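You operate a simulated robot arm through the tools that you are given. There is no shell and no other tool. Be economical: measure what you need, move in short steps, check, and stop when the job is done.

You run a simulated robot arm. Do the job below in one go: nothing can be reset, and whatever is moved stays where it is left.

Task
Clamp block No 52 in the vice and brush its top clean.
Fine: use the white brush after clamping, put it back in its holder and leave the block clamped. Set down upright: white brush. What is to be rubbed or washed off counts as gone when no trace of it is left.

The check looks at the end state, three seconds after you hand in, the way a careful person would. Anything else that was tipped, shoved, dropped, spilled or broken makes it a failure.

Robot
A 6-joint arm with a two-finger parallel gripper, fixed in place. Base frame: the origin is at the foot of the arm, x ahead of it, y to its left, z up. Lengths are in m, angles in rad, forces in N, time in s.
With the tool pointing down near the work surface it reaches from about 0.14 to 0.84 m from the base axis. Its first joint turns from -2.897 to 2.897 rad. Payload 3.91 kg.
The TCP is the grasp point between the finger pads, 0.03 m short of the fingertips. In the tool frame z runs along the fingers and y along their closing line. The gripper opens to 0.11 m. The fingers are 0.02 m wide and 0.01 m thick; the gripper's body (0.048 by 0.112 m) begins 0.055 m behind the TCP.
Orientation is that of the tool frame in the base frame, as a unit quaternion [w, x, y, z]. With the fingers straight down and closing along the base's y, the tool's x points along the base's -x, its y along +y and its z along -z.

Tools
- The arm moves only by the tool jog_arm. Its argument "steps" is a list of rows, each a list of 3 entries, a list of its own where there are three numbers: the finger opening in mm, from 0 to 110, then the shift along the tool's x, y, z in mm, then the turn, a rotation vector about the tool's x, y, z in rad. In form: [[jaw, [tx, ty, tz], [wx, wy, wz]], ...]. A call has 1 to 12 rows; each row is the pose to reach, as a shift and turn from the pose commanded when the call began, along the tool's axes at that moment. A row lasts 0.2 s, in which the tool goes at most 0.05 m and 0.15 rad; a call with a longer step from one row to the next is refused whole, and so is a gripper value outside its range. Where a pose cannot be reached the arm comes as near as it can. A force on the tool above 90 N (or 10 N above the force at the start of the call, whichever is more), or a blocked arm, ends the call early, and 0.2 s more pass. The fingers move at their own pace (about 0.108 m/s each) and stop on an object; they squeeze with about 32 N. The grip force told is the motor's: it shows also when the fingers shut on nothing. Time passes only in rows, and 0.2 s behind the last, so rows that repeat a pose let the fingers close. It gives the time, the measured TCP pose, the force on the tool (base axes), the opening and the grip force at its end, in the units of the frame above (readings bear some noise), with the torque about the TCP (base axes, N m) and any sound that the robot's microphone picked up.
- Cameras (640 x 400 px; columns grow to the right, rows downward): "scene" is fixed at [0.3974, -0.6573, 1.7214]; the picture's right is [0.98, 0.18, 0.00], its down [0.09, -0.51, -0.86] and it looks along [-0.15, 0.84, -0.52] (base axes); focal length 343 px, centre (320, 200). "wrist" rides on the gripper at [0.077, 0.007, -0.114] in the tool frame; the picture's right is [-0.09, 1.00, 0.00], its down [-0.80, -0.07, -0.59] and it looks along [-0.59, -0.05, 0.80] (tool axes); focal length 270 px, centre (320, 200).
- get_image(camera): a new picture of that camera. The clock stands still meanwhile.
- slide_trunk(by): slides the trunk up (or, below 0, down) by that many m; the arm rides with it, the base frame stays. It gives what a move gives, with no picture.
- point_at(camera, pixels): for up to 12 pixels [column, row] of the newest picture of that camera ("zoom" is the newest enlarged one), the place [x, y, z] in the base frame of the surface seen there, good to about 0.003 m, but the place of the scene camera against the robot may be out by one fixed shift of up to 0.025 m in any direction. The clock stands still meanwhile.
- inspect(camera, box): a new picture of the part [left, top, right, bottom] of that camera's present view, enlarged. The clock stands still meanwhile.
- sign_off(): hands the job in; it is judged then, once.

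Go step by step. Measure first, check grasps and placings, and put right what went wrong. The budget is 80 turns and 54 pictures, counting those below and the enlarged ones. Unless the task says otherwise, let go and move clear before handing in, and close with one line.

The tools are called as a command line: name --argument value ..., lists and objects as JSON in quotes. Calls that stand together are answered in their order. jog_arm: Moves the arm, as the interface text tells. Its arguments: {"type":"object","properties":{"steps":{"type":"array","items":{"type":"array"}}},"required":["steps"]} The other tools are called the same way: slide_trunk (by) slides the trunk up or down; get_image (camera) takes a picture; point_at (camera, pixels) gives the place of the surface under pixels of a picture; inspect (camera, box) takes an enlarged picture of a part of a camera's view; sign_off () hands the job in.

At the start:

```text
clock: 0.0
eef_pos: [0.1018, 0.343, 1.3165]
ee_rot: [0.001, 0.0, 1.0, 0.0]
ft_force: [0.3, 0.5, 0.0]
moment: [0.02, -0.02, -0.03]
width: 0.1099
gripper_force: 0.1
trunk travel left (down, up): [-0.475, 0.065]
```

scene: 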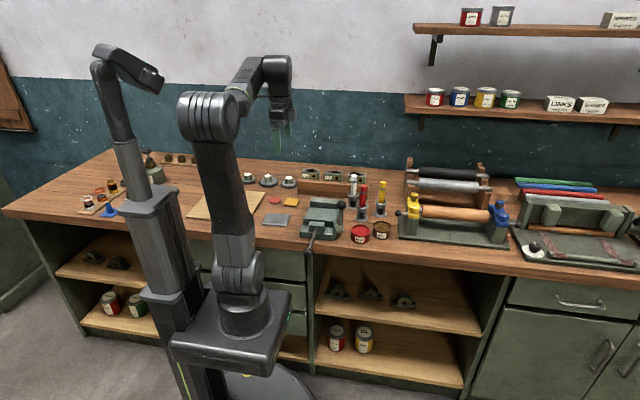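
wrist: 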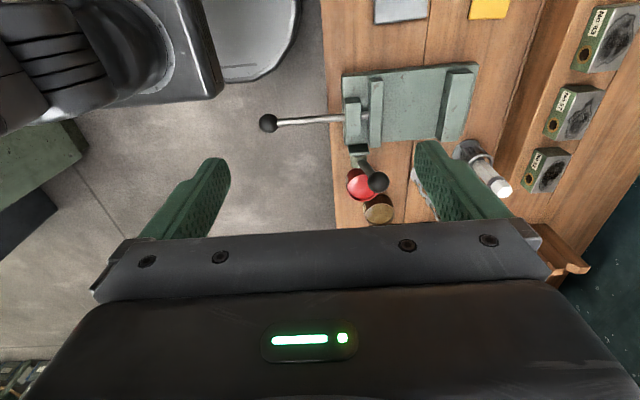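

The wrist view shows the vice around (400,105) with its lever at (270,122) and three numbered blocks at about (605,35), (573,112) and (547,170). I'll enlarge these areas first.

inspect --camera "wrist" --box '[500, 0, 640, 200]'

inspect --camera "wrist" --box '[250, 50, 530, 230]'

inspect --camera "scene" --box '[230, 150, 410, 260]'

```text
2.00 times, centred on (570, 100) of wrist
```

zoom: 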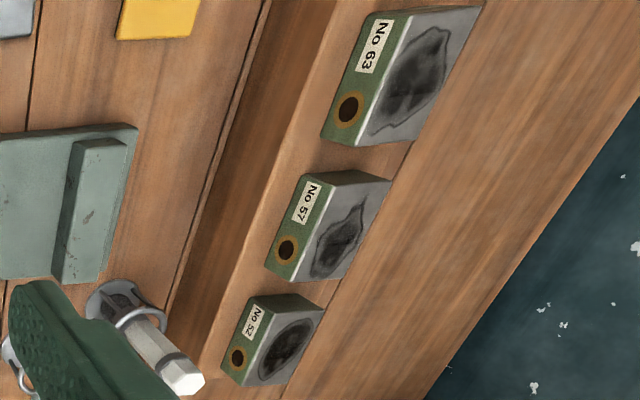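

```text
2.22 times, centred on (390, 140) of wrist
```

zoom: 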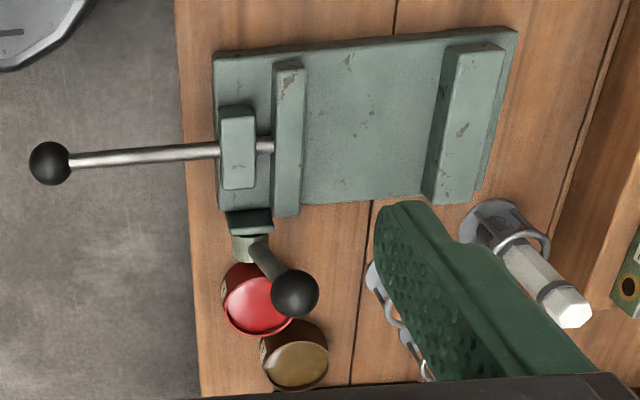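

```text
3.56 times, centred on (320, 205) of scene
```

zoom: 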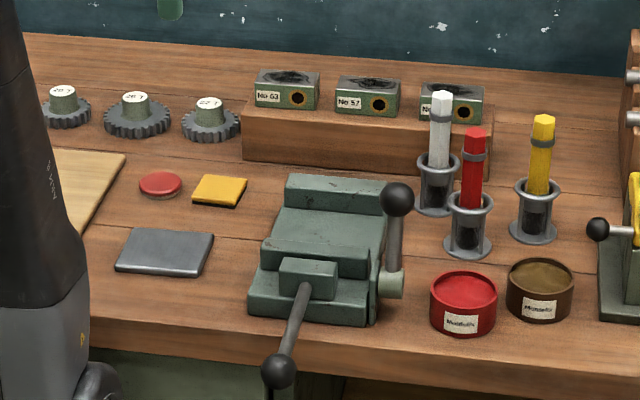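

Block No 52 is the rightmost one, behind the white brush; the vice has a front push handle with a knob and a side lever. I'll measure them through the wrist camera.

point_at --camera "wrist" --pixels '[[268, 123], [379, 182], [358, 158], [350, 120], [372, 85], [374, 140], [410, 100], [448, 130], [462, 75], [505, 189], [471, 147], [552, 176]]'

point_at --camera "scene" --pixels '[[354, 178], [337, 205], [354, 193], [308, 254], [365, 176], [450, 205]]'

```text
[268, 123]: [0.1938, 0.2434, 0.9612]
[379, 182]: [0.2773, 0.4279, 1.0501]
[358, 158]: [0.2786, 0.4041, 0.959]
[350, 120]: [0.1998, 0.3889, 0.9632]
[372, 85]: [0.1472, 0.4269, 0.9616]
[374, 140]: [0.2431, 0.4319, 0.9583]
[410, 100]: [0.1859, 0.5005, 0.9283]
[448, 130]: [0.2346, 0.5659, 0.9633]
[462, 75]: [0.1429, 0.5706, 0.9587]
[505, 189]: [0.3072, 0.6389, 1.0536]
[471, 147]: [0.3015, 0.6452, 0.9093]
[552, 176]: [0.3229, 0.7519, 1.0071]
```

```text
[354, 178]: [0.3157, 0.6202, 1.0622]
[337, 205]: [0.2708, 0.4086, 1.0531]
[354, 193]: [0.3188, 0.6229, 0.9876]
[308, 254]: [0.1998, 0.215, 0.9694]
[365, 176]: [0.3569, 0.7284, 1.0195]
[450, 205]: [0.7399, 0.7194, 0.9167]
```

Jaw tops are at z≈0.96, the bed at z≈0.928 and the block top at z≈1.007. I'll turn the tool by -90° about its z so the camera looks outward, and move toward the blocks at a safe height.

jog_arm --steps '[[110, [-14, 15, 0], [0, 0, -0.143]], [110, [-28, 30, 0], [0, 0, -0.286]], [110, [-42, 45, 0], [0, 0, -0.429]], [110, [-56, 60, 0], [0, 0, -0.572]], [110, [-70, 75, 0], [0, 0, -0.715]], [110, [-84, 90, 0], [0, 0, -0.858]], [110, [-98, 105, 0], [0, 0, -1.001]], [110, [-112, 120, 0], [0, 0, -1.144]], [110, [-126, 135, 0], [0, 0, -1.287]], [110, [-140, 150, 0], [0, 0, -1.43]], [110, [-154, 165, 0], [0, 0, -1.5708]]]'

get_image --camera "wrist"

```text
clock: 2.4
eef_pos: [0.2556, 0.5079, 1.3171]
ee_rot: [0.0, 0.707, -0.707, 0.0]
ft_force: [-0.6, -0.6, -0.3]
moment: [-0.02, 0.03, -0.01]
width: 0.1101
gripper_force: 0.1
trunk travel left (down, up): [-0.475, 0.065]
```

```text
48 pictures are left
```

wrist: 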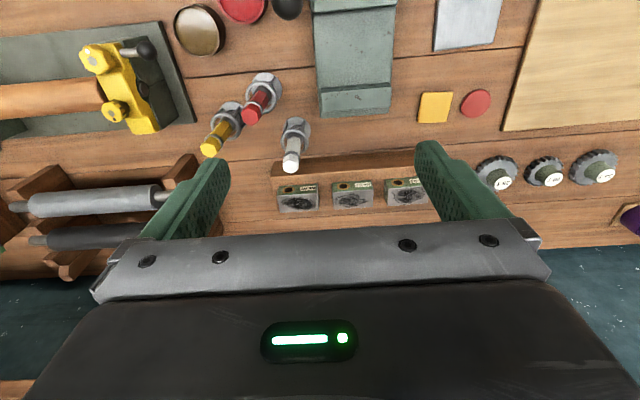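

The three blocks appear at (297,198), (352,195) and (404,192), with the white brush at (293,150). I'll zoom in to measure them.

inspect --camera "wrist" --box '[255, 110, 415, 220]'

```text
3.64 times, centred on (335, 165) of wrist
```

zoom: 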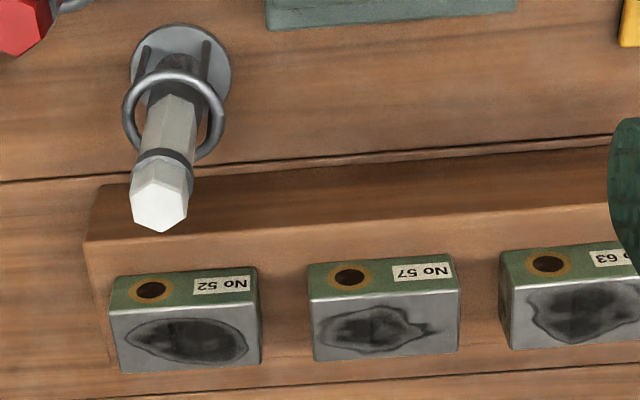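

point_at --camera "zoom" --pixels '[[114, 314], [124, 366], [254, 305], [258, 358], [116, 285], [254, 272], [97, 250], [600, 210], [160, 207], [180, 60], [310, 303], [140, 388]]'

point_at --camera "wrist" --pixels '[[318, 20], [390, 90], [322, 95], [322, 112], [388, 110], [388, 87], [263, 82], [221, 112]]'

```text
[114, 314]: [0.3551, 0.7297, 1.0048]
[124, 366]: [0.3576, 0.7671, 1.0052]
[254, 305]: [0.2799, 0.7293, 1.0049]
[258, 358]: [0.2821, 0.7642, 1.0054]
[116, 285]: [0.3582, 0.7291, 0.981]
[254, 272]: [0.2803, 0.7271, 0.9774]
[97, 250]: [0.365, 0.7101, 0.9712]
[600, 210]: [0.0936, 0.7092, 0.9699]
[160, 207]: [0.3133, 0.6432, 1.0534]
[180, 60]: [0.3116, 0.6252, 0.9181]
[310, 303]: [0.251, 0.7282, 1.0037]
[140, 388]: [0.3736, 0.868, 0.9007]
```

```text
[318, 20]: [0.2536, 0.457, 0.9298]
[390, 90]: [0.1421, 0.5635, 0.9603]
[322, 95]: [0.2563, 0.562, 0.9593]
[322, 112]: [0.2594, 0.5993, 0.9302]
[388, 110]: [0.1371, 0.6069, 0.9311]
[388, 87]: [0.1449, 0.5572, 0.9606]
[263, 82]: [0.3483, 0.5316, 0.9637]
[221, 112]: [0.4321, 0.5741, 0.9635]
```

Block 52 spans x 0.280–0.358, y 0.728–0.767 and z 0.970–1.005, and its neighbour's edge is at x 0.251. I'll go above it with a 98 mm opening.

jog_arm --steps '[[98, [-35, -9, 0], [0, 0, 0]], [98, [-75, -20, 10], [0, 0, 0]], [98, [-115, -31, 35], [0, 0, 0]], [98, [-150, -40, 65], [0, 0, 0]], [98, [-185, -50, 97], [0, 0, 0]], [98, [-215, -58, 130], [0, 0, 0]], [98, [-240, -63, 167], [0, 0, 0]], [98, [-240, -63, 167], [0, 0, 0]]]'

get_image --camera "wrist"

```text
clock: 4.2
eef_pos: [0.3002, 0.694, 1.1477]
ee_rot: [0.0, 0.707, -0.707, -0.001]
ft_force: [-0.3, -1.4, -0.1]
moment: [0.05, 0.02, -0.01]
width: 0.0979
gripper_force: 0.0
out of reach, approached as far as the arm can: row 2, 3, 4, 5, 6, 7, 8
trunk travel left (down, up): [-0.475, 0.065]
```

```text
46 pictures are left
```

wrist: 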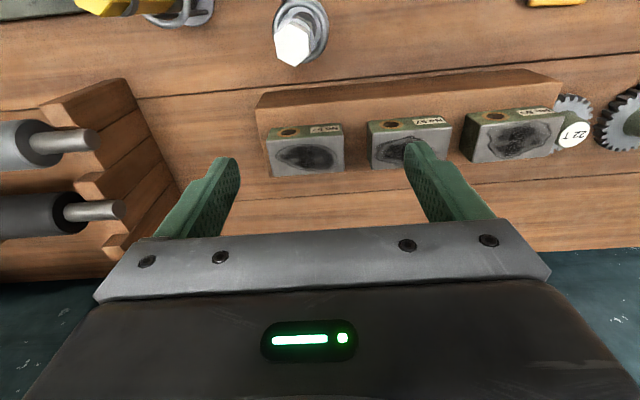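

The arm stops short at r≈0.756 because the trunk is too high for this reach. I'll back off and up, then lower the trunk.

jog_arm --steps '[[98, [30, 0, -30], [0, 0, 0]], [98, [60, 0, -60], [0, 0, 0]], [98, [90, 0, -90], [0, 0, 0]], [98, [100, 0, -120], [0, 0, 0]], [98, [110, 0, -150], [0, 0, 0]]]'

slide_trunk --by -0.2

```text
clock: 5.4
eef_pos: [0.2997, 0.5821, 1.2942]
ee_rot: [-0.002, 0.707, -0.707, -0.001]
ft_force: [0.8, -0.2, -0.2]
moment: [0.0, 0.0, 0.01]
width: 0.0979
gripper_force: 0.1
trunk travel left (down, up): [-0.475, 0.065]
```

```text
clock: 7.6
eef_pos: [0.2989, 0.5831, 1.0935]
ee_rot: [0.002, -0.707, 0.707, 0.001]
ft_force: [0.1, 0.9, -0.5]
moment: [0.05, 0.02, 0.02]
width: 0.098
gripper_force: 0.1
trunk travel left (down, up): [-0.275, 0.265]
```

The trunk is now lower and the TCP is at z 1.0935. I'll rise a little and go over the block.

jog_arm --steps '[[98, [0, 0, -40], [0, 0, 0]], [98, [-40, -5, -40], [0, 0, 0]], [98, [-80, -10, -40], [0, 0, 0]], [98, [-125, -15, -40], [0, 0, 0]], [98, [-165, -20, -30], [0, 0, 0]], [98, [-165, -20, -30], [0, 0, 0]]]'

get_image --camera "wrist"

```text
clock: 9.0
eef_pos: [0.2896, 0.6597, 1.0458]
ee_rot: [0.026, -0.706, 0.707, 0.011]
ft_force: [-0.6, 0.9, -0.7]
moment: [-0.06, 0.01, -0.03]
width: 0.0977
gripper_force: 0.2
out of reach, approached as far as the arm can: row 1, 2, 3, 4, 5, 6
trunk travel left (down, up): [-0.275, 0.265]
```

```text
45 pictures are left
```

wrist: 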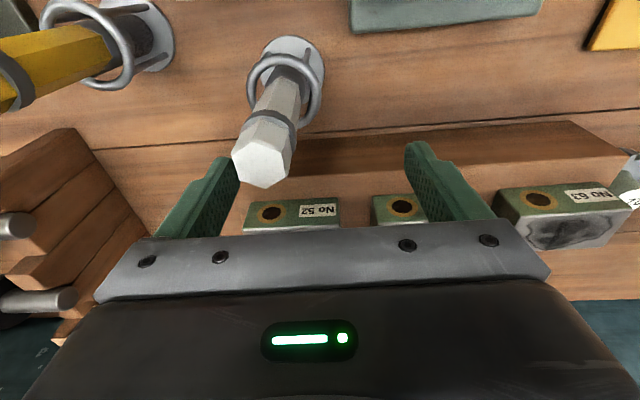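

Reach gets worse as the tool rises relative to the trunk, so the trunk should be up rather than down. I'll slide it fully up; the fingers straddle the brush and will lift clear.

slide_trunk --by 0.26

```text
clock: 11.6
eef_pos: [0.2906, 0.6609, 1.3046]
ee_rot: [-0.025, 0.707, -0.706, -0.013]
ft_force: [0.5, 0.8, 0.5]
moment: [-0.01, 0.0, 0.0]
width: 0.098
gripper_force: 0.1
trunk travel left (down, up): [-0.535, 0.005]
```

The tool is clear and tilted by about 0.055 rad. I'll straighten it while descending, then check the pose.

jog_arm --steps '[[98, [0, 0, 40], [-0.018, 0.052, 0]], [98, [0, 0, 80], [-0.018, 0.052, 0]], [98, [0, 0, 120], [-0.018, 0.052, 0]], [98, [0, 0, 135], [-0.018, 0.052, 0]]]'

```text
clock: 12.6
eef_pos: [0.2934, 0.6675, 1.17]
ee_rot: [0.001, -0.707, 0.707, 0.0]
ft_force: [-0.3, 0.6, 0.2]
moment: [0.01, -0.03, 0.01]
width: 0.098
gripper_force: 0.1
trunk travel left (down, up): [-0.535, 0.005]
```

The tool is straight now at (0.293, 0.668, 1.170). Next I go over the block at z≈1.09.

jog_arm --steps '[[98, [-20, -6, 20], [0, 0, 0]], [98, [-40, -13, 40], [0, 0, 0]], [98, [-60, -20, 60], [0, 0, 0]], [98, [-80, -26, 80], [0, 0, 0]], [98, [-80, -26, 80], [0, 0, 0]]]'

get_image --camera "wrist"

```text
clock: 13.8
eef_pos: [0.3118, 0.7296, 1.0874]
ee_rot: [0.002, -0.707, 0.707, 0.0]
ft_force: [0.3, -0.2, 1.3]
moment: [0.0, 0.01, 0.01]
width: 0.0981
gripper_force: 0.1
out of reach, approached as far as the arm can: row 4, 5
trunk travel left (down, up): [-0.535, 0.005]
```

```text
44 pictures are left
```

wrist: 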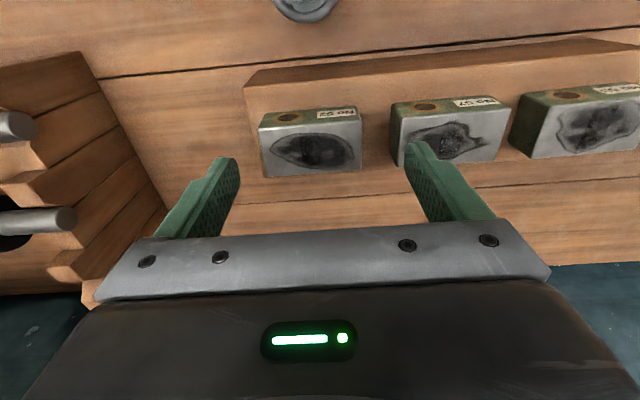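

The block top is at corners (259,130), (357,123), (361,170) and (264,177). I'll re-measure from this close view.

point_at --camera "wrist" --pixels '[[262, 132], [266, 174], [355, 125], [359, 168], [310, 150], [400, 130], [402, 160], [262, 122], [255, 95], [250, 110]]'

```text
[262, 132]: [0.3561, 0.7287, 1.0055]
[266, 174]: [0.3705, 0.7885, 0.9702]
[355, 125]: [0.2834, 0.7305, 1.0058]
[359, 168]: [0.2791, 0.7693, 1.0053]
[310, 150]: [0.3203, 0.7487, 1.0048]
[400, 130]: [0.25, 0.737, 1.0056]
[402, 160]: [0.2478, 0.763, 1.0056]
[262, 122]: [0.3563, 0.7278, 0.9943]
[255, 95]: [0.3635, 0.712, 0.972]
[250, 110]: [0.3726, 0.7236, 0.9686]
```

The block centre is (0.319, 0.748). I'll align just above it and then go down to TCP z≈1.004.

jog_arm --steps '[[98, [0, 0, 20], [0, 0, 0]], [98, [-8, -3, 40], [0, 0, 0]], [98, [-18, -7, 45], [0, 0, 0]], [98, [-18, -7, 45], [0, 0, 0]]]'

```text
clock: 14.8
eef_pos: [0.316, 0.7392, 1.0403]
ee_rot: [0.002, -0.707, 0.707, 0.0]
ft_force: [0.4, -0.3, 0.6]
moment: [-0.03, -0.01, -0.01]
width: 0.098
gripper_force: 0.0
out of reach, approached as far as the arm can: row 3, 4
trunk travel left (down, up): [-0.535, 0.005]
```

Nearly at the reach limit, but within 9 mm of the centre in y, which is fine. I'll go down while trimming x and y.

jog_arm --steps '[[98, [0, -3, 12], [0, 0, 0]], [98, [-4, -3, 24], [0, 0, 0]], [98, [-8, -3, 36], [0, 0, 0]], [98, [-8, -3, 36], [0, 0, 0]]]'

get_image --camera "wrist"

```text
clock: 15.8
eef_pos: [0.3194, 0.7439, 1.0037]
ee_rot: [0.001, -0.707, 0.707, 0.001]
ft_force: [-0.2, 0.4, -0.3]
moment: [-0.02, -0.02, -0.02]
width: 0.0983
gripper_force: 0.1
out of reach, approached as far as the arm can: row 3, 4
trunk travel left (down, up): [-0.535, 0.005]
```

```text
43 pictures are left
```

wrist: 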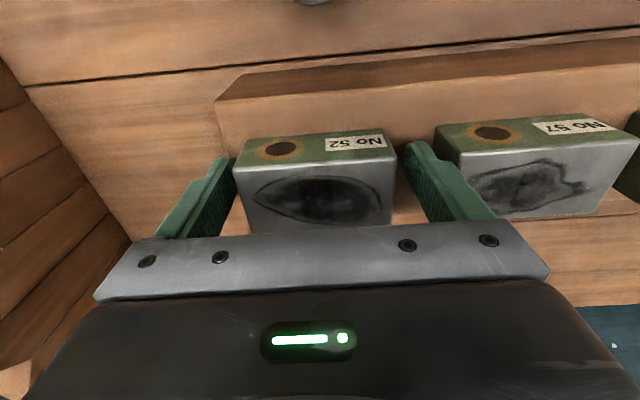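

Block 52 sits between the fingers at (315,185), clear of No 57. I'll close.

jog_arm --steps '[[70, [0, 0, 0], [0, 0, 0]], [60, [0, 0, 0], [0, 0, 0]], [60, [0, 0, 0], [0, 0, 0]], [60, [0, 0, 0], [0, 0, 0]]]'

```text
clock: 16.8
eef_pos: [0.3186, 0.7432, 1.0041]
ee_rot: [0.002, -0.707, 0.707, 0.0]
ft_force: [1.8, -0.4, 1.0]
moment: [0.12, 0.0, -0.1]
width: 0.0799
gripper_force: 32.1
trunk travel left (down, up): [-0.535, 0.005]
```

The grip is firm at 80 mm and 32 N. I'll lift up and slightly inward, then carry toward the vice, high over the brush.

jog_arm --steps '[[60, [5, 0, -20], [0, 0, 0]], [60, [12, 0, -40], [0, 0, 0]], [60, [22, 0, -65], [0, 0, 0]], [60, [35, 0, -95], [0, 0, 0]], [60, [50, 20, -125], [0, 0, 0]], [60, [65, 50, -145], [0, 0, 0]], [60, [85, 80, -150], [0, 0, 0]], [60, [110, 105, -150], [0, 0, 0]], [60, [140, 118, -150], [0, 0, 0]], [60, [175, 118, -150], [0, 0, 0]], [60, [210, 118, -150], [0, 0, 0]]]'

get_image --camera "wrist"

```text
clock: 19.2
eef_pos: [0.1999, 0.5286, 1.1531]
ee_rot: [-0.001, 0.707, -0.707, -0.001]
ft_force: [-0.8, 0.5, -6.9]
moment: [-0.04, 0.05, 0.02]
width: 0.0799
gripper_force: 32.3
trunk travel left (down, up): [-0.535, 0.005]
```

```text
42 pictures are left
```

wrist: 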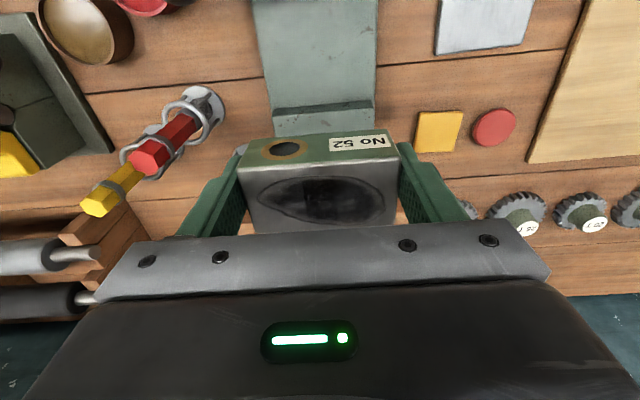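

The block is held level. I'll move inward to see both jaws.

jog_arm --steps '[[60, [40, 0, 0], [0, 0, 0]], [60, [80, 0, -10], [0, 0, 0]], [60, [120, 0, -20], [0, 0, 0]], [60, [120, 0, -20], [0, 0, 0]]]'

get_image --camera "wrist"

```text
clock: 20.2
eef_pos: [0.2008, 0.4136, 1.1715]
ee_rot: [-0.001, 0.708, -0.707, -0.001]
ft_force: [0.3, 0.6, -7.1]
moment: [-0.05, -0.03, -0.01]
width: 0.0797
gripper_force: 32.0
trunk travel left (down, up): [-0.535, 0.005]
```

```text
41 pictures are left
```

wrist: 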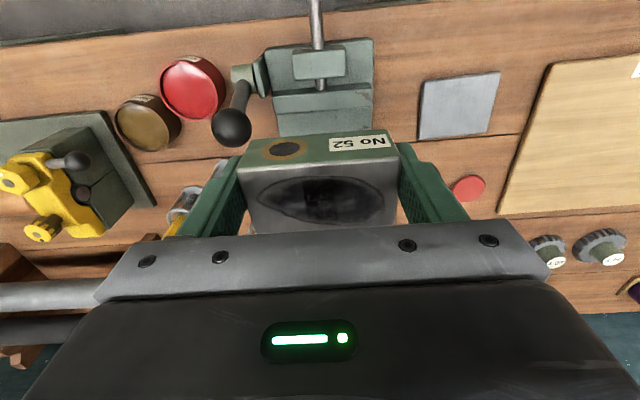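

inspect --camera "wrist" --box '[205, 0, 395, 150]'

point_at --camera "wrist" --pixels '[[280, 102], [365, 92], [275, 115], [280, 128], [372, 115], [320, 130], [368, 45], [270, 52], [245, 75], [232, 128], [250, 85], [320, 65]]'

```text
2.67 times, centred on (300, 75) of wrist
```

zoom: 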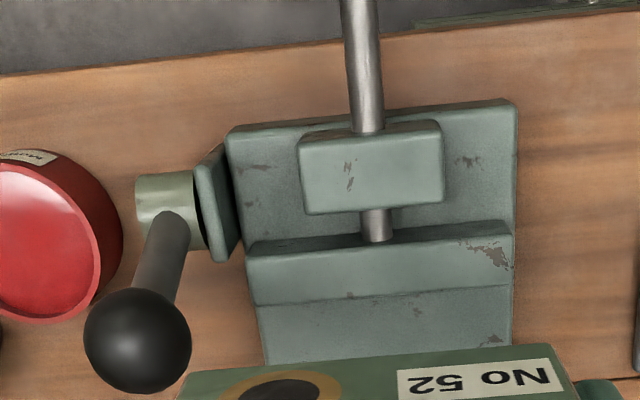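

```text
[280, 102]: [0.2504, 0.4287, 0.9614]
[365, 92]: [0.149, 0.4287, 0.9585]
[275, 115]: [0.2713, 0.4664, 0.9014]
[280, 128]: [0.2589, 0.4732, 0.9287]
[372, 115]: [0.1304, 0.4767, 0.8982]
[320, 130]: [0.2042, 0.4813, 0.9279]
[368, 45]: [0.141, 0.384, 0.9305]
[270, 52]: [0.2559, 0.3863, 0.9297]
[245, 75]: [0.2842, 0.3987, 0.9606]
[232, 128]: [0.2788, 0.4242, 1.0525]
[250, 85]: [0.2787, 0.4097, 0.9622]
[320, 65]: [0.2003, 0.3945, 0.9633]
```

The moving jaw is at wrist rows ~90–114. I'll measure its inner edge and the fixed jaw accurately.

point_at --camera "zoom" --pixels '[[260, 295], [500, 280], [380, 285], [380, 300], [380, 320], [380, 245], [370, 200], [370, 150], [255, 262], [508, 240]]'

```text
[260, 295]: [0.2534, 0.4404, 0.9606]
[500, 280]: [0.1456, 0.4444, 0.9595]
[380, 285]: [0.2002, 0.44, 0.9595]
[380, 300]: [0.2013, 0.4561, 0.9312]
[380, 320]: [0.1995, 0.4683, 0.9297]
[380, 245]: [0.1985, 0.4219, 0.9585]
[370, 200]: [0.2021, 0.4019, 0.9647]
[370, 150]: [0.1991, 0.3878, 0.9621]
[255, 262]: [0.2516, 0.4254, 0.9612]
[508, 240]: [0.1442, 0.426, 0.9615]
```

The moving jaw's inner face is at y≈0.444. I'll go back over the fixed jaw to measure it.

jog_arm --steps '[[60, [-40, 0, 10], [0, 0, 0]], [60, [-80, 0, 20], [0, 0, 0]], [60, [-105, 0, 20], [0, 0, 0]], [60, [-105, 0, 20], [0, 0, 0]]]'

inspect --camera "wrist" --box '[235, 50, 415, 160]'

```text
clock: 21.2
eef_pos: [0.1996, 0.5187, 1.1533]
ee_rot: [0.001, -0.707, 0.707, 0.0]
ft_force: [-0.3, -0.3, -7.5]
moment: [-0.05, -0.01, 0.01]
width: 0.08
gripper_force: 31.5
trunk travel left (down, up): [-0.535, 0.005]
```

```text
3.56 times, centred on (325, 105) of wrist
```

zoom: 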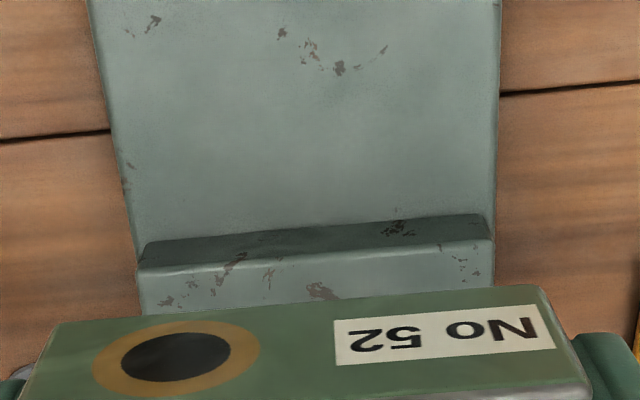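

point_at --camera "zoom" --pixels '[[310, 222], [310, 245], [310, 258], [310, 264], [310, 285], [300, 300], [145, 280], [485, 250], [70, 340], [540, 305]]'

```text
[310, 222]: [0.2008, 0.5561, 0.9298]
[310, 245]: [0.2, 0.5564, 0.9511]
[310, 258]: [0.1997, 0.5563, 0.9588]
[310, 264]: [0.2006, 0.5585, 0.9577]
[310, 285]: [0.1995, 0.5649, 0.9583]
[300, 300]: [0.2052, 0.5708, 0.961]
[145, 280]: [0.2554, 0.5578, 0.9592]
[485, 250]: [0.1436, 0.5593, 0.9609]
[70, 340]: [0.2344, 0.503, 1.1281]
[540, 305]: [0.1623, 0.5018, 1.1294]
```

The fixed jaw face is at y 0.556, so the gap is 0.112. Relative to the TCP the block runs from y -0.0155 to +0.0245, so I'll lower it with its back face a few mm in front of the fixed jaw, first to z≈0.97.

jog_arm --steps '[[60, [-5, 0, 40], [0, 0, 0]], [60, [-10, 0, 80], [0, 0, 0]], [60, [-10, 0, 115], [0, 0, 0]], [60, [-10, 0, 145], [0, 0, 0]], [60, [-10, 0, 165], [0, 0, 0]], [60, [-10, 0, 183], [0, 0, 0]], [60, [-10, 0, 183], [0, 0, 0]]]'

get_image --camera "wrist"

```text
clock: 22.8
eef_pos: [0.1993, 0.5267, 0.9697]
ee_rot: [0.001, -0.707, 0.707, 0.0]
ft_force: [1.0, -5.4, 7.0]
moment: [0.32, 0.09, 0.0]
width: 0.0798
gripper_force: 32.1
trunk travel left (down, up): [-0.535, 0.005]
```

```text
38 pictures are left
```

wrist: 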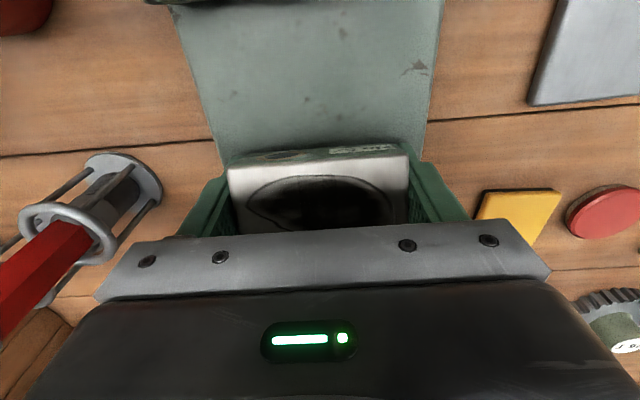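

The readings show contact (Fy -5.4, Fz +7), and the block may be touching the fixed jaw. I'll check whether it has tilted.

inspect --camera "wrist" --box '[205, 130, 445, 240]'

point_at --camera "wrist" --pixels '[[235, 175], [320, 168], [400, 162], [240, 225], [320, 225], [402, 220], [320, 155], [240, 163], [320, 145], [395, 146]]'

```text
2.67 times, centred on (325, 185) of wrist
```

zoom: 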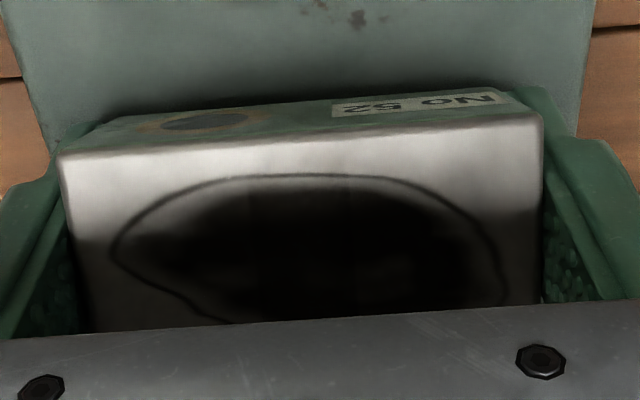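

```text
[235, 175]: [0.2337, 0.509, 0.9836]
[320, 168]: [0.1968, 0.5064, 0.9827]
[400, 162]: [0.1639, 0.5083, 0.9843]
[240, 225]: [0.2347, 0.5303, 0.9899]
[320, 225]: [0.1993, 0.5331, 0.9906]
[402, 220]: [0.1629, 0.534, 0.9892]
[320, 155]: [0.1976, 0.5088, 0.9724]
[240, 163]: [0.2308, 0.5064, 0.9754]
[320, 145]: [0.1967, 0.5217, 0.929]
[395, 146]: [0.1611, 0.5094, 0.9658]
```

The block's back edge caught the jaw top and the block tilted about 0.25 rad in the grip. I'll lift and back off toward the open gap, then re-measure.

jog_arm --steps '[[60, [0, 0, -15], [0, 0, 0]], [60, [5, 0, -35], [0, 0, 0]], [60, [25, 0, -45], [0, 0, 0]], [60, [25, 0, -45], [0, 0, 0]]]'

inspect --camera "wrist" --box '[205, 110, 445, 240]'

get_image --camera "scene"

```text
clock: 23.8
eef_pos: [0.1989, 0.5033, 1.0144]
ee_rot: [0.002, -0.707, 0.708, 0.0]
ft_force: [1.0, 1.2, -7.8]
moment: [-0.02, 0.03, -0.01]
width: 0.0797
gripper_force: 32.1
trunk travel left (down, up): [-0.535, 0.005]
```

```text
2.67 times, centred on (325, 175) of wrist
```

zoom: 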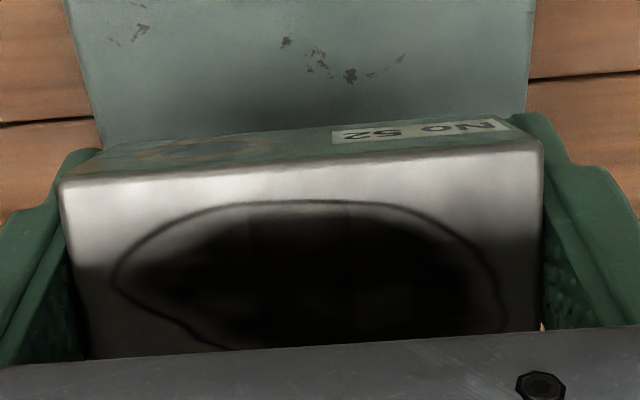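

```text
35 pictures are left
```

scene: 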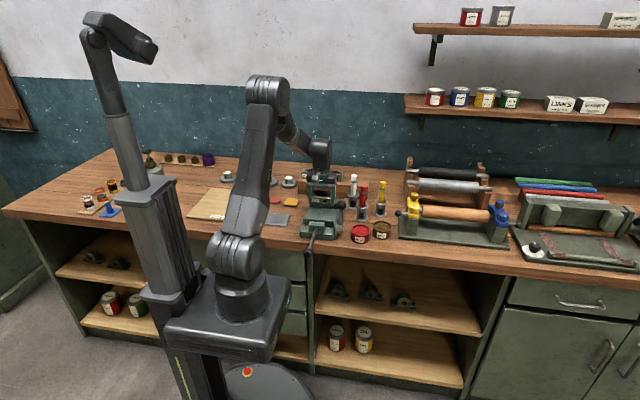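

point_at --camera "zoom" --pixels '[[300, 185], [300, 250], [300, 330], [300, 172], [300, 152], [100, 200], [500, 165]]'

inspect --camera "scene" --box '[270, 140, 400, 250]'

```text
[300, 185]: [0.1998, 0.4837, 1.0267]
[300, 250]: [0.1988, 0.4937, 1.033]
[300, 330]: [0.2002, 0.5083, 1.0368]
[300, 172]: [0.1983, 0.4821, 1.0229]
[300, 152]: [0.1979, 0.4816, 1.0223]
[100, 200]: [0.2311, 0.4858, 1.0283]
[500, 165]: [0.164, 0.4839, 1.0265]
```

```text
3.64 times, centred on (335, 195) of scene
```

zoom: 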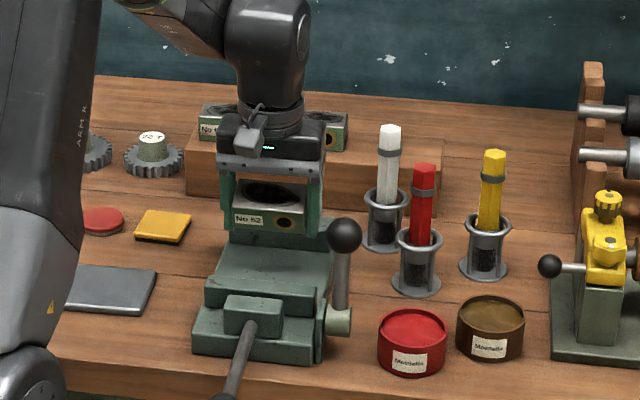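

The block sits about 20 mm higher in the grip and tilted ≈0.35 rad, with its low front edge about 9 mm above the fingertips. I'll lower until the fingertips nearly touch the bed in mid-gap and ease the grip open in small steps.

jog_arm --steps '[[60, [8, 0, 20], [0, 0, 0]], [60, [8, 0, 40], [0, 0, 0]], [60, [8, 0, 53], [0, 0, 0]], [60, [8, 0, 53], [0, 0, 0]]]'

inspect --camera "wrist" --box '[205, 110, 445, 240]'

```text
clock: 24.8
eef_pos: [0.2001, 0.4961, 0.9616]
ee_rot: [-0.002, 0.708, -0.707, 0.0]
ft_force: [-0.5, -0.4, -7.3]
moment: [-0.02, -0.01, 0.01]
width: 0.0799
gripper_force: 31.9
trunk travel left (down, up): [-0.535, 0.005]
```

```text
2.67 times, centred on (325, 175) of wrist
```

zoom: 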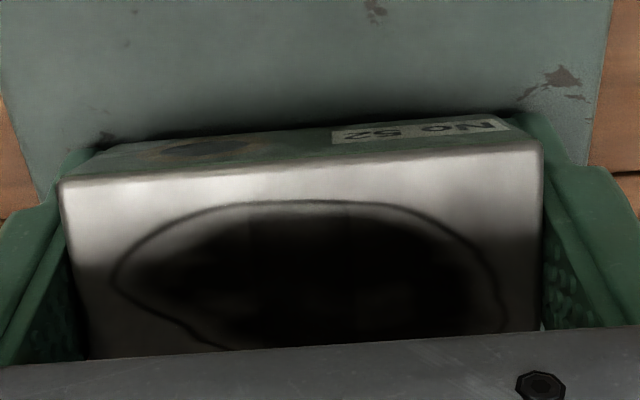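

No contact yet and everything is clear. I'll ease open in small increments.

jog_arm --steps '[[79.5, [0, 0, 0], [0, 0, 0]], [79.8, [0, 0, 0], [0, 0, 0]], [80, [0, 0, 0], [0, 0, 0]], [80.2, [0, 0, 0], [0, 0, 0]], [80.4, [0, 0, 0], [0, 0, 0]], [80.7, [0, 0, 0], [0, 0, 0]], [81, [0, 0, 0], [0, 0, 0]], [81.5, [0, 0, 0], [0, 0, 0]]]'

inspect --camera "wrist" --box '[205, 110, 445, 240]'

```text
clock: 26.6
eef_pos: [0.2002, 0.4961, 0.962]
ee_rot: [0.001, -0.706, 0.708, 0.0]
ft_force: [1.2, -0.3, 0.0]
moment: [-0.01, 0.03, 0.02]
width: 0.0816
gripper_force: 0.1
trunk travel left (down, up): [-0.535, 0.005]
```

```text
2.67 times, centred on (325, 175) of wrist
```

zoom: 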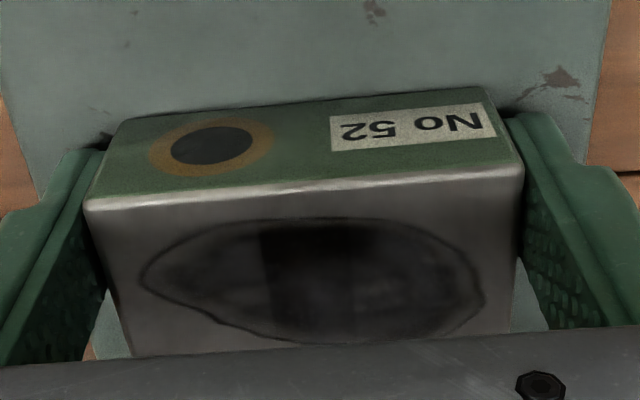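

The block has settled on the bed. I'll measure its level and position.

point_at --camera "zoom" --pixels '[[100, 210], [510, 180], [300, 200], [300, 260], [300, 330], [140, 345], [490, 330], [100, 190], [500, 165], [470, 95], [300, 112]]'

```text
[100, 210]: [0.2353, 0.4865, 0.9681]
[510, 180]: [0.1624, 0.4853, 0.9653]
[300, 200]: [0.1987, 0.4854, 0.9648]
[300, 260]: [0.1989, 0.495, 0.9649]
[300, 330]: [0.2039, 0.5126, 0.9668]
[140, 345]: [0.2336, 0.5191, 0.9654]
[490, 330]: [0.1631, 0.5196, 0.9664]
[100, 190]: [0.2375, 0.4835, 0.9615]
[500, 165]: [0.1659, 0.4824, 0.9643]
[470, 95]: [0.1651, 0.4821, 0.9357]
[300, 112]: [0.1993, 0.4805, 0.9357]
```

The block is flat on the bed with its front face at y≈0.483, centred in x. I'll open, rise clear, and move back toward the front knob.

jog_arm --steps '[[96, [0, 0, 0], [0, 0, 0]], [96, [0, 0, -15], [0, 0, 0]], [96, [0, 0, -40], [0, 0, 0]], [96, [0, 0, -80], [0, 0, 0]], [96, [0, 0, -120], [0, 0, 0]], [96, [40, 0, -150], [0, 0, 0]], [96, [80, 0, -170], [0, 0, 0]], [80, [125, 0, -180], [0, 0, 0]], [60, [170, 0, -180], [0, 0, 0]], [50, [200, 0, -180], [0, 0, 0]], [50, [200, 0, -180], [0, 0, 0]]]'

get_image --camera "wrist"

```text
clock: 29.0
eef_pos: [0.1988, 0.2967, 1.1405]
ee_rot: [0.001, -0.707, 0.707, 0.0]
ft_force: [-0.4, 0.3, 0.1]
moment: [0.01, -0.01, 0.0]
width: 0.0503
gripper_force: 0.0
trunk travel left (down, up): [-0.535, 0.005]
```

```text
31 pictures are left
```

wrist: 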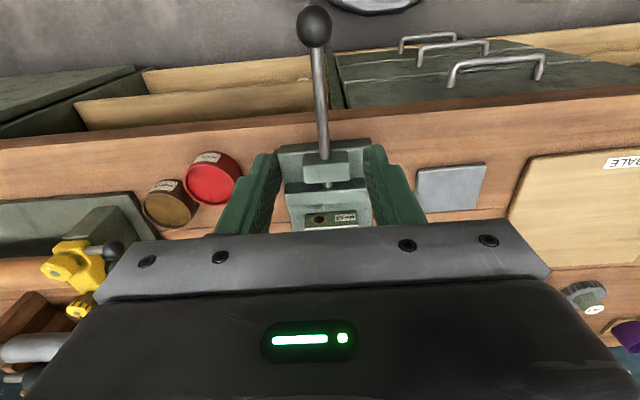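

The knob is at (314,27) with its rod running down to (323,155). I'll measure both.

point_at --camera "wrist" --pixels '[[314, 27], [300, 27], [329, 26], [314, 40], [314, 10], [317, 60], [320, 100], [322, 140], [320, 190], [330, 160]]'

```text
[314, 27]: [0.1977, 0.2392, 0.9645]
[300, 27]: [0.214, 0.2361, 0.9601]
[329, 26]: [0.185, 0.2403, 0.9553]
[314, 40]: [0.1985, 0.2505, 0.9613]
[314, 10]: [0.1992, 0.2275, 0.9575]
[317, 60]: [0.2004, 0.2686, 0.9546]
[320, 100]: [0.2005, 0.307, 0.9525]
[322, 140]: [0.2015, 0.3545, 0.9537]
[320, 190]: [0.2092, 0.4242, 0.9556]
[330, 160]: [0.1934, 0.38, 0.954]
```

The knob is centred near (0.199, 0.238, 0.949) with a radius of about 15 mm. I'll go above it, descend around it, and close.

jog_arm --steps '[[60, [30, 0, 20], [0, 0, 0]], [60, [58, 0, 50], [0, 0, 0]], [60, [58, 0, 90], [0, 0, 0]], [60, [58, 0, 130], [0, 0, 0]], [60, [58, 0, 165], [0, 0, 0]], [60, [58, 0, 190], [0, 0, 0]], [60, [58, 0, 190], [0, 0, 0]], [20, [58, 0, 190], [0, 0, 0]], [20, [58, 0, 190], [0, 0, 0]], [20, [58, 0, 190], [0, 0, 0]]]'

get_image --camera "wrist"

```text
clock: 31.2
eef_pos: [0.1998, 0.2354, 0.9496]
ee_rot: [0.0, 0.707, -0.707, -0.002]
ft_force: [5.9, -1.7, -3.2]
moment: [0.39, -0.12, -0.11]
width: 0.0356
gripper_force: 45.0
trunk travel left (down, up): [-0.535, 0.005]
```

```text
30 pictures are left
```

wrist: 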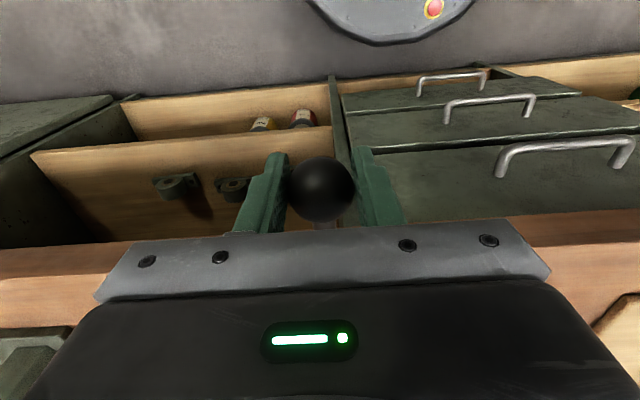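

The knob is held at 36 mm. I'll push gently toward +y.

jog_arm --steps '[[20, [-4, 0, 0], [0, 0, 0]], [20, [-8, 0, 0], [0, 0, 0]], [20, [-14, 0, 0], [0, 0, 0]], [20, [-20, 0, 0], [0, 0, 0]]]'

```text
clock: 32.2
eef_pos: [0.1997, 0.2578, 0.952]
ee_rot: [0.0, -0.707, 0.707, 0.0]
ft_force: [2.0, -0.8, -28.6]
moment: [-0.22, -0.01, -0.21]
width: 0.0357
gripper_force: 45.2
trunk travel left (down, up): [-0.535, 0.005]
```

It moved 22 mm with almost no y force, but Fz is -28 N. I'll look before pushing on.

get_image --camera "wrist"

inspect --camera "scene" --box '[260, 150, 400, 270]'

```text
29 pictures are left
```

wrist: 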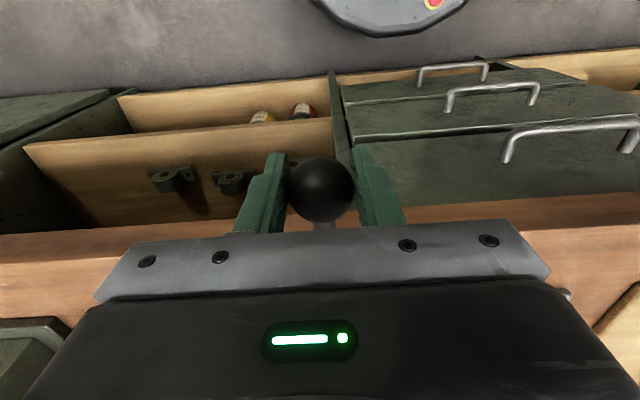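

```text
3.33 times, centred on (330, 210) of scene
```

zoom: 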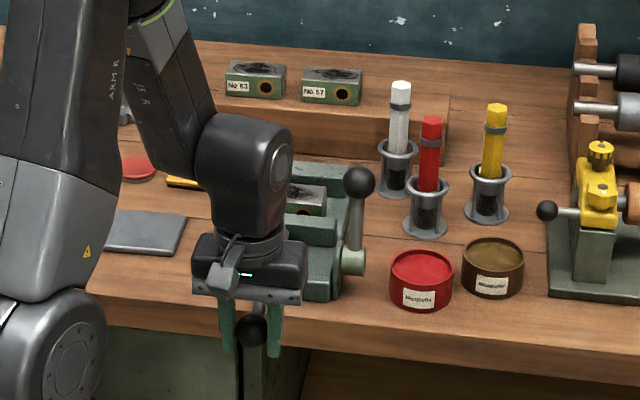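

The knob travels with the grip and the jaw follows. I'll continue while trimming z down 2 mm to relieve the vertical load.

jog_arm --steps '[[20, [-6, 0, 1], [0, 0, 0]], [20, [-12, 0, 2], [0, 0, 0]], [20, [-18, 0, 2], [0, 0, 0]], [20, [-24, 0, 2], [0, 0, 0]], [20, [-30, 0, 2], [0, 0, 0]]]'

```text
clock: 33.4
eef_pos: [0.2, 0.2872, 0.9509]
ee_rot: [0.003, -0.707, 0.708, 0.001]
ft_force: [3.4, -3.4, 28.7]
moment: [-0.2, -0.03, -0.05]
width: 0.0355
gripper_force: 45.3
trunk travel left (down, up): [-0.535, 0.005]
```

We are at 52 mm of travel with about 20 mm left. I'll continue with z trimmed up 1 mm and watch the y force.

jog_arm --steps '[[20, [-5, 0, -1], [0, 0, 0]], [20, [-10, 0, -1], [0, 0, 0]], [20, [-14, 0, -1], [0, 0, 0]], [20, [-18, 0, -1], [0, 0, 0]], [20, [-22, 0, -1], [0, 0, 0]], [20, [-26, 0, -1], [0, 0, 0]]]'

inspect --camera "scene" --box '[260, 150, 400, 270]'

```text
clock: 34.8
eef_pos: [0.2, 0.3089, 0.9512]
ee_rot: [-0.001, -0.707, 0.707, 0.0]
ft_force: [6.0, -28.2, -6.5]
moment: [-0.58, -0.01, -0.01]
width: 0.0357
gripper_force: 45.0
trunk travel left (down, up): [-0.535, 0.005]
```

```text
3.33 times, centred on (330, 210) of scene
```

zoom: 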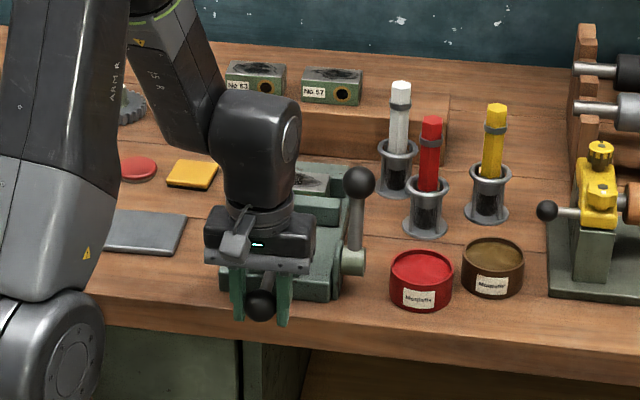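

Fy is -28 N with 73.5 mm of travel, so the block is pressed between the jaws. I'll release the knob, rise and look at the vice and lever.

jog_arm --steps '[[20, [4, 0, 0], [0, 0, 0]], [60, [4, 0, 0], [0, 0, 0]], [60, [4, 0, 0], [0, 0, 0]], [60, [4, 0, -30], [0, 0, 0]], [60, [4, 0, -70], [0, 0, 0]], [60, [4, 0, -110], [0, 0, 0]], [60, [-20, 0, -150], [0, 0, 0]], [60, [-50, 0, -180], [0, 0, 0]], [60, [-90, 0, -200], [0, 0, 0]], [60, [-90, 0, -200], [0, 0, 0]]]'

get_image --camera "wrist"

```text
clock: 37.0
eef_pos: [0.2013, 0.4021, 1.1503]
ee_rot: [-0.003, 0.707, -0.707, 0.0]
ft_force: [-0.3, 0.6, -0.3]
moment: [0.0, -0.03, -0.02]
width: 0.0595
gripper_force: 0.1
trunk travel left (down, up): [-0.535, 0.005]
```

```text
26 pictures are left
```

wrist: 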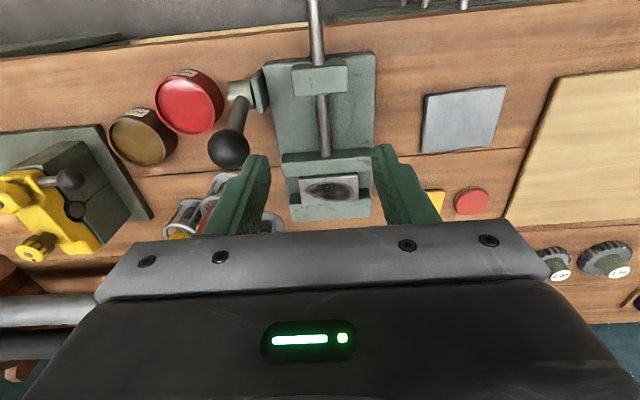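

The jaw appears closed on the block at (330,188). I'll zoom to check for a gap and see the lever at (230,145).

inspect --camera "wrist" --box '[200, 50, 400, 230]'

inspect --camera "scene" --box '[280, 170, 380, 260]'

point_at --camera "wrist" --pixels '[[228, 149], [214, 149], [243, 149], [228, 134], [238, 110], [241, 90], [260, 85], [330, 172], [330, 178], [330, 204], [330, 210], [330, 155]]'

```text
2.22 times, centred on (300, 140) of wrist
```

zoom: 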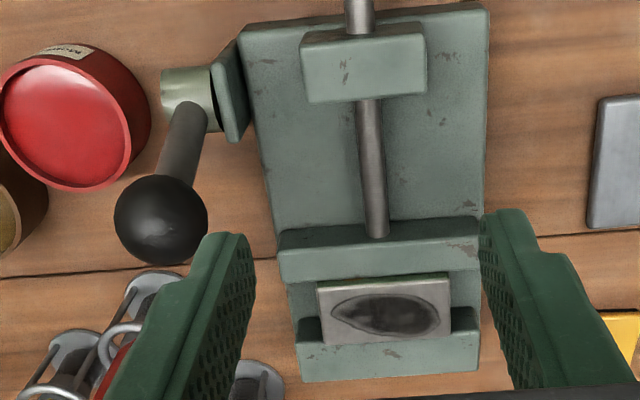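

```text
4.44 times, centred on (330, 215) of scene
```

zoom: 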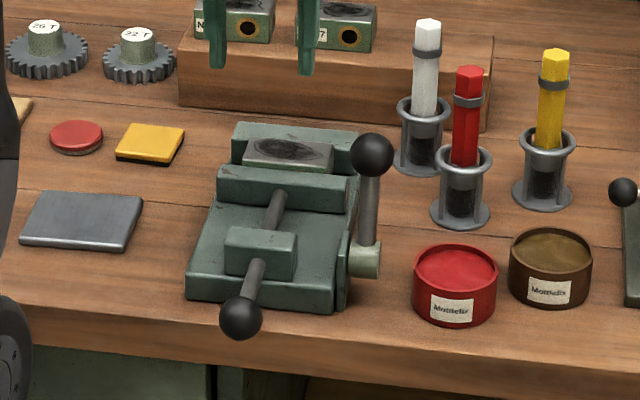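

```text
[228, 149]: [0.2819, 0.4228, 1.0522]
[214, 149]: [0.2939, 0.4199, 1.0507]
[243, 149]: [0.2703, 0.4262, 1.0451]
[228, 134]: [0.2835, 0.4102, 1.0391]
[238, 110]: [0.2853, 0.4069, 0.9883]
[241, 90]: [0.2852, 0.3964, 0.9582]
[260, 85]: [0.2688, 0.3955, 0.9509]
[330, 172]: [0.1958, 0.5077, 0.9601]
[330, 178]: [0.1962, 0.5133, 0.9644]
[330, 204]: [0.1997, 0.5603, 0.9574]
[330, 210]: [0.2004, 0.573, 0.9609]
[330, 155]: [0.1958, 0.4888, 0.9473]
```

The jaw is closed flush on the block. The lever ball is centred near (0.287, 0.429, 1.038) with its pivot near (0.285, 0.398, 0.955), so I'll approach above it and grip it with the fingers along x.

jog_arm --steps '[[64, [-10, -40, 0], [0, 0, 0]], [64, [-27, -86, 10], [0, 0, 0]], [64, [-27, -86, 50], [0, 0, 0]], [64, [-27, -86, 90], [0, 0, 0]], [64, [-27, -86, 112], [0, 0, 0]], [64, [-27, -86, 112], [0, 0, 0]], [30, [-27, -86, 112], [0, 0, 0]], [30, [-27, -86, 112], [0, 0, 0]], [30, [-27, -86, 112], [0, 0, 0]]]'

get_image --camera "wrist"

```text
clock: 39.0
eef_pos: [0.2881, 0.4304, 1.0385]
ee_rot: [0.002, -0.707, 0.707, 0.0]
ft_force: [9.2, -0.3, -0.3]
moment: [0.06, -0.22, -0.07]
width: 0.0373
gripper_force: 45.0
trunk travel left (down, up): [-0.535, 0.005]
```

```text
23 pictures are left
```

wrist: 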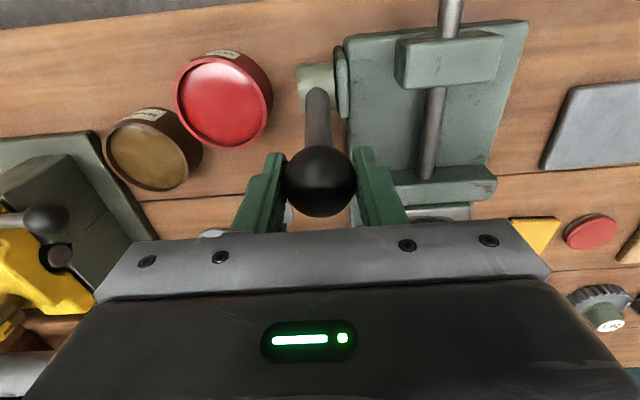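

The ball is gripped at 37 mm. I'll test a small arc toward -y first and read the force.

jog_arm --steps '[[30, [3, 0, -1], [0, 0, 0]], [30, [6, 0, -1.7], [0, 0, 0]], [30, [9.5, 0, -2.4], [0, 0, 0]]]'

```text
clock: 39.8
eef_pos: [0.2883, 0.4241, 1.0415]
ee_rot: [-0.001, 0.707, -0.707, 0.0]
ft_force: [12.0, 14.1, -6.4]
moment: [1.24, -0.06, 0.03]
width: 0.0375
gripper_force: 44.7
trunk travel left (down, up): [-0.535, 0.005]
```

It resists toward -y (Fy +14 N, and moved only 6 of 9.5 mm), so that looks like the stop. I'll test toward +y.

jog_arm --steps '[[30, [-5, 0, 1.2], [0, 0, 0]], [30, [-10, 0, 2.5], [0, 0, 0]], [30, [-15, 0, 4], [0, 0, 0]], [30, [-20, 0, 6], [0, 0, 0]]]'

```text
clock: 40.8
eef_pos: [0.2882, 0.4359, 1.0361]
ee_rot: [0.001, 0.708, -0.706, -0.001]
ft_force: [23.2, -29.5, 7.4]
moment: [-0.24, -0.08, 0.01]
width: 0.0373
gripper_force: 44.7
trunk travel left (down, up): [-0.535, 0.005]
```

Both directions show some load, and -y was the softer one. I'll push further along the -y arc.

jog_arm --steps '[[30, [5, 0, -1.5], [0, 0, 0]], [30, [10, 0, -3.5], [0, 0, 0]], [30, [16, 0, -5.5], [0, 0, 0]], [30, [22, 0, -7], [0, 0, 0]], [30, [28, 0, -8], [0, 0, 0]]]'

get_image --camera "wrist"

```text
clock: 42.0
eef_pos: [0.2884, 0.4154, 1.0428]
ee_rot: [-0.001, 0.707, -0.707, -0.001]
ft_force: [19.3, 12.8, -6.5]
moment: [1.28, 0.01, 0.14]
width: 0.0377
gripper_force: 44.5
trunk travel left (down, up): [-0.535, 0.005]
```

```text
22 pictures are left
```

wrist: 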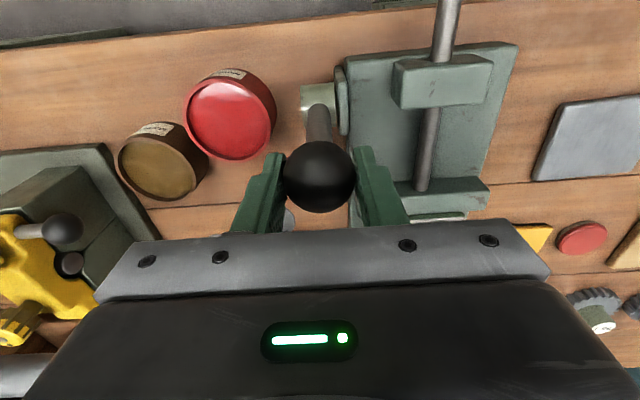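

The lever now travels toward -y at a steady ~13 N of friction, so this is its working direction. I'll continue along the arc.

jog_arm --steps '[[30, [6, 0, 0.5], [0, 0, 0]], [30, [12, 0, 1.5], [0, 0, 0]], [30, [21, 0, 2], [0, 0, 0]], [30, [31, 0, 3.4], [0, 0, 0]], [30, [40, 0, 6], [0, 0, 0]], [30, [49, 0, 9], [0, 0, 0]]]'

inspect --camera "scene" --box '[280, 160, 390, 260]'

```text
clock: 43.4
eef_pos: [0.2882, 0.3622, 1.0333]
ee_rot: [-0.001, 0.708, -0.706, -0.001]
ft_force: [16.1, 2.1, -0.8]
moment: [0.2, -0.08, -0.09]
width: 0.0385
gripper_force: 8.2
trunk travel left (down, up): [-0.535, 0.005]
```

```text
4.00 times, centred on (335, 210) of scene
```

zoom: 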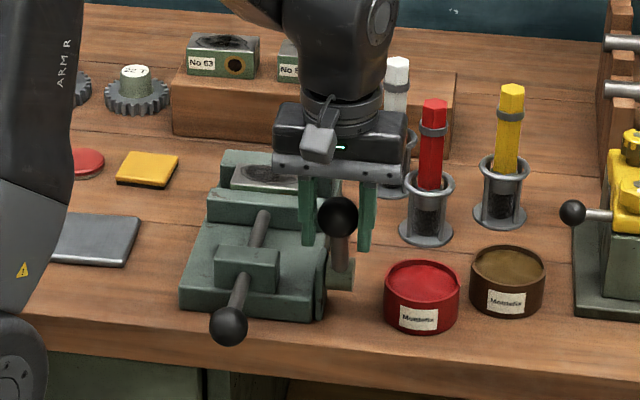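

The grip force dropped to 8 N, so the ball may have slipped. I'll check with the wrist view.

get_image --camera "wrist"

```text
20 pictures are left
```

wrist: 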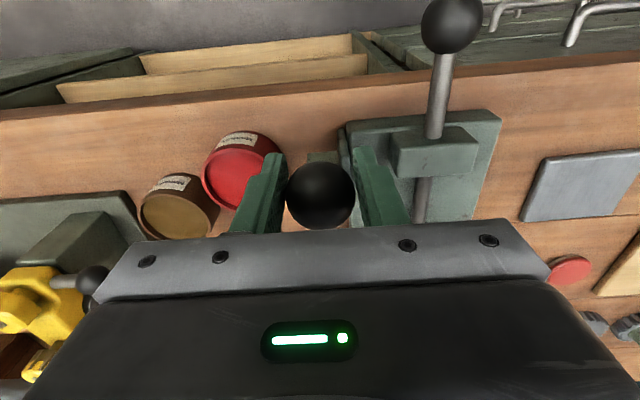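

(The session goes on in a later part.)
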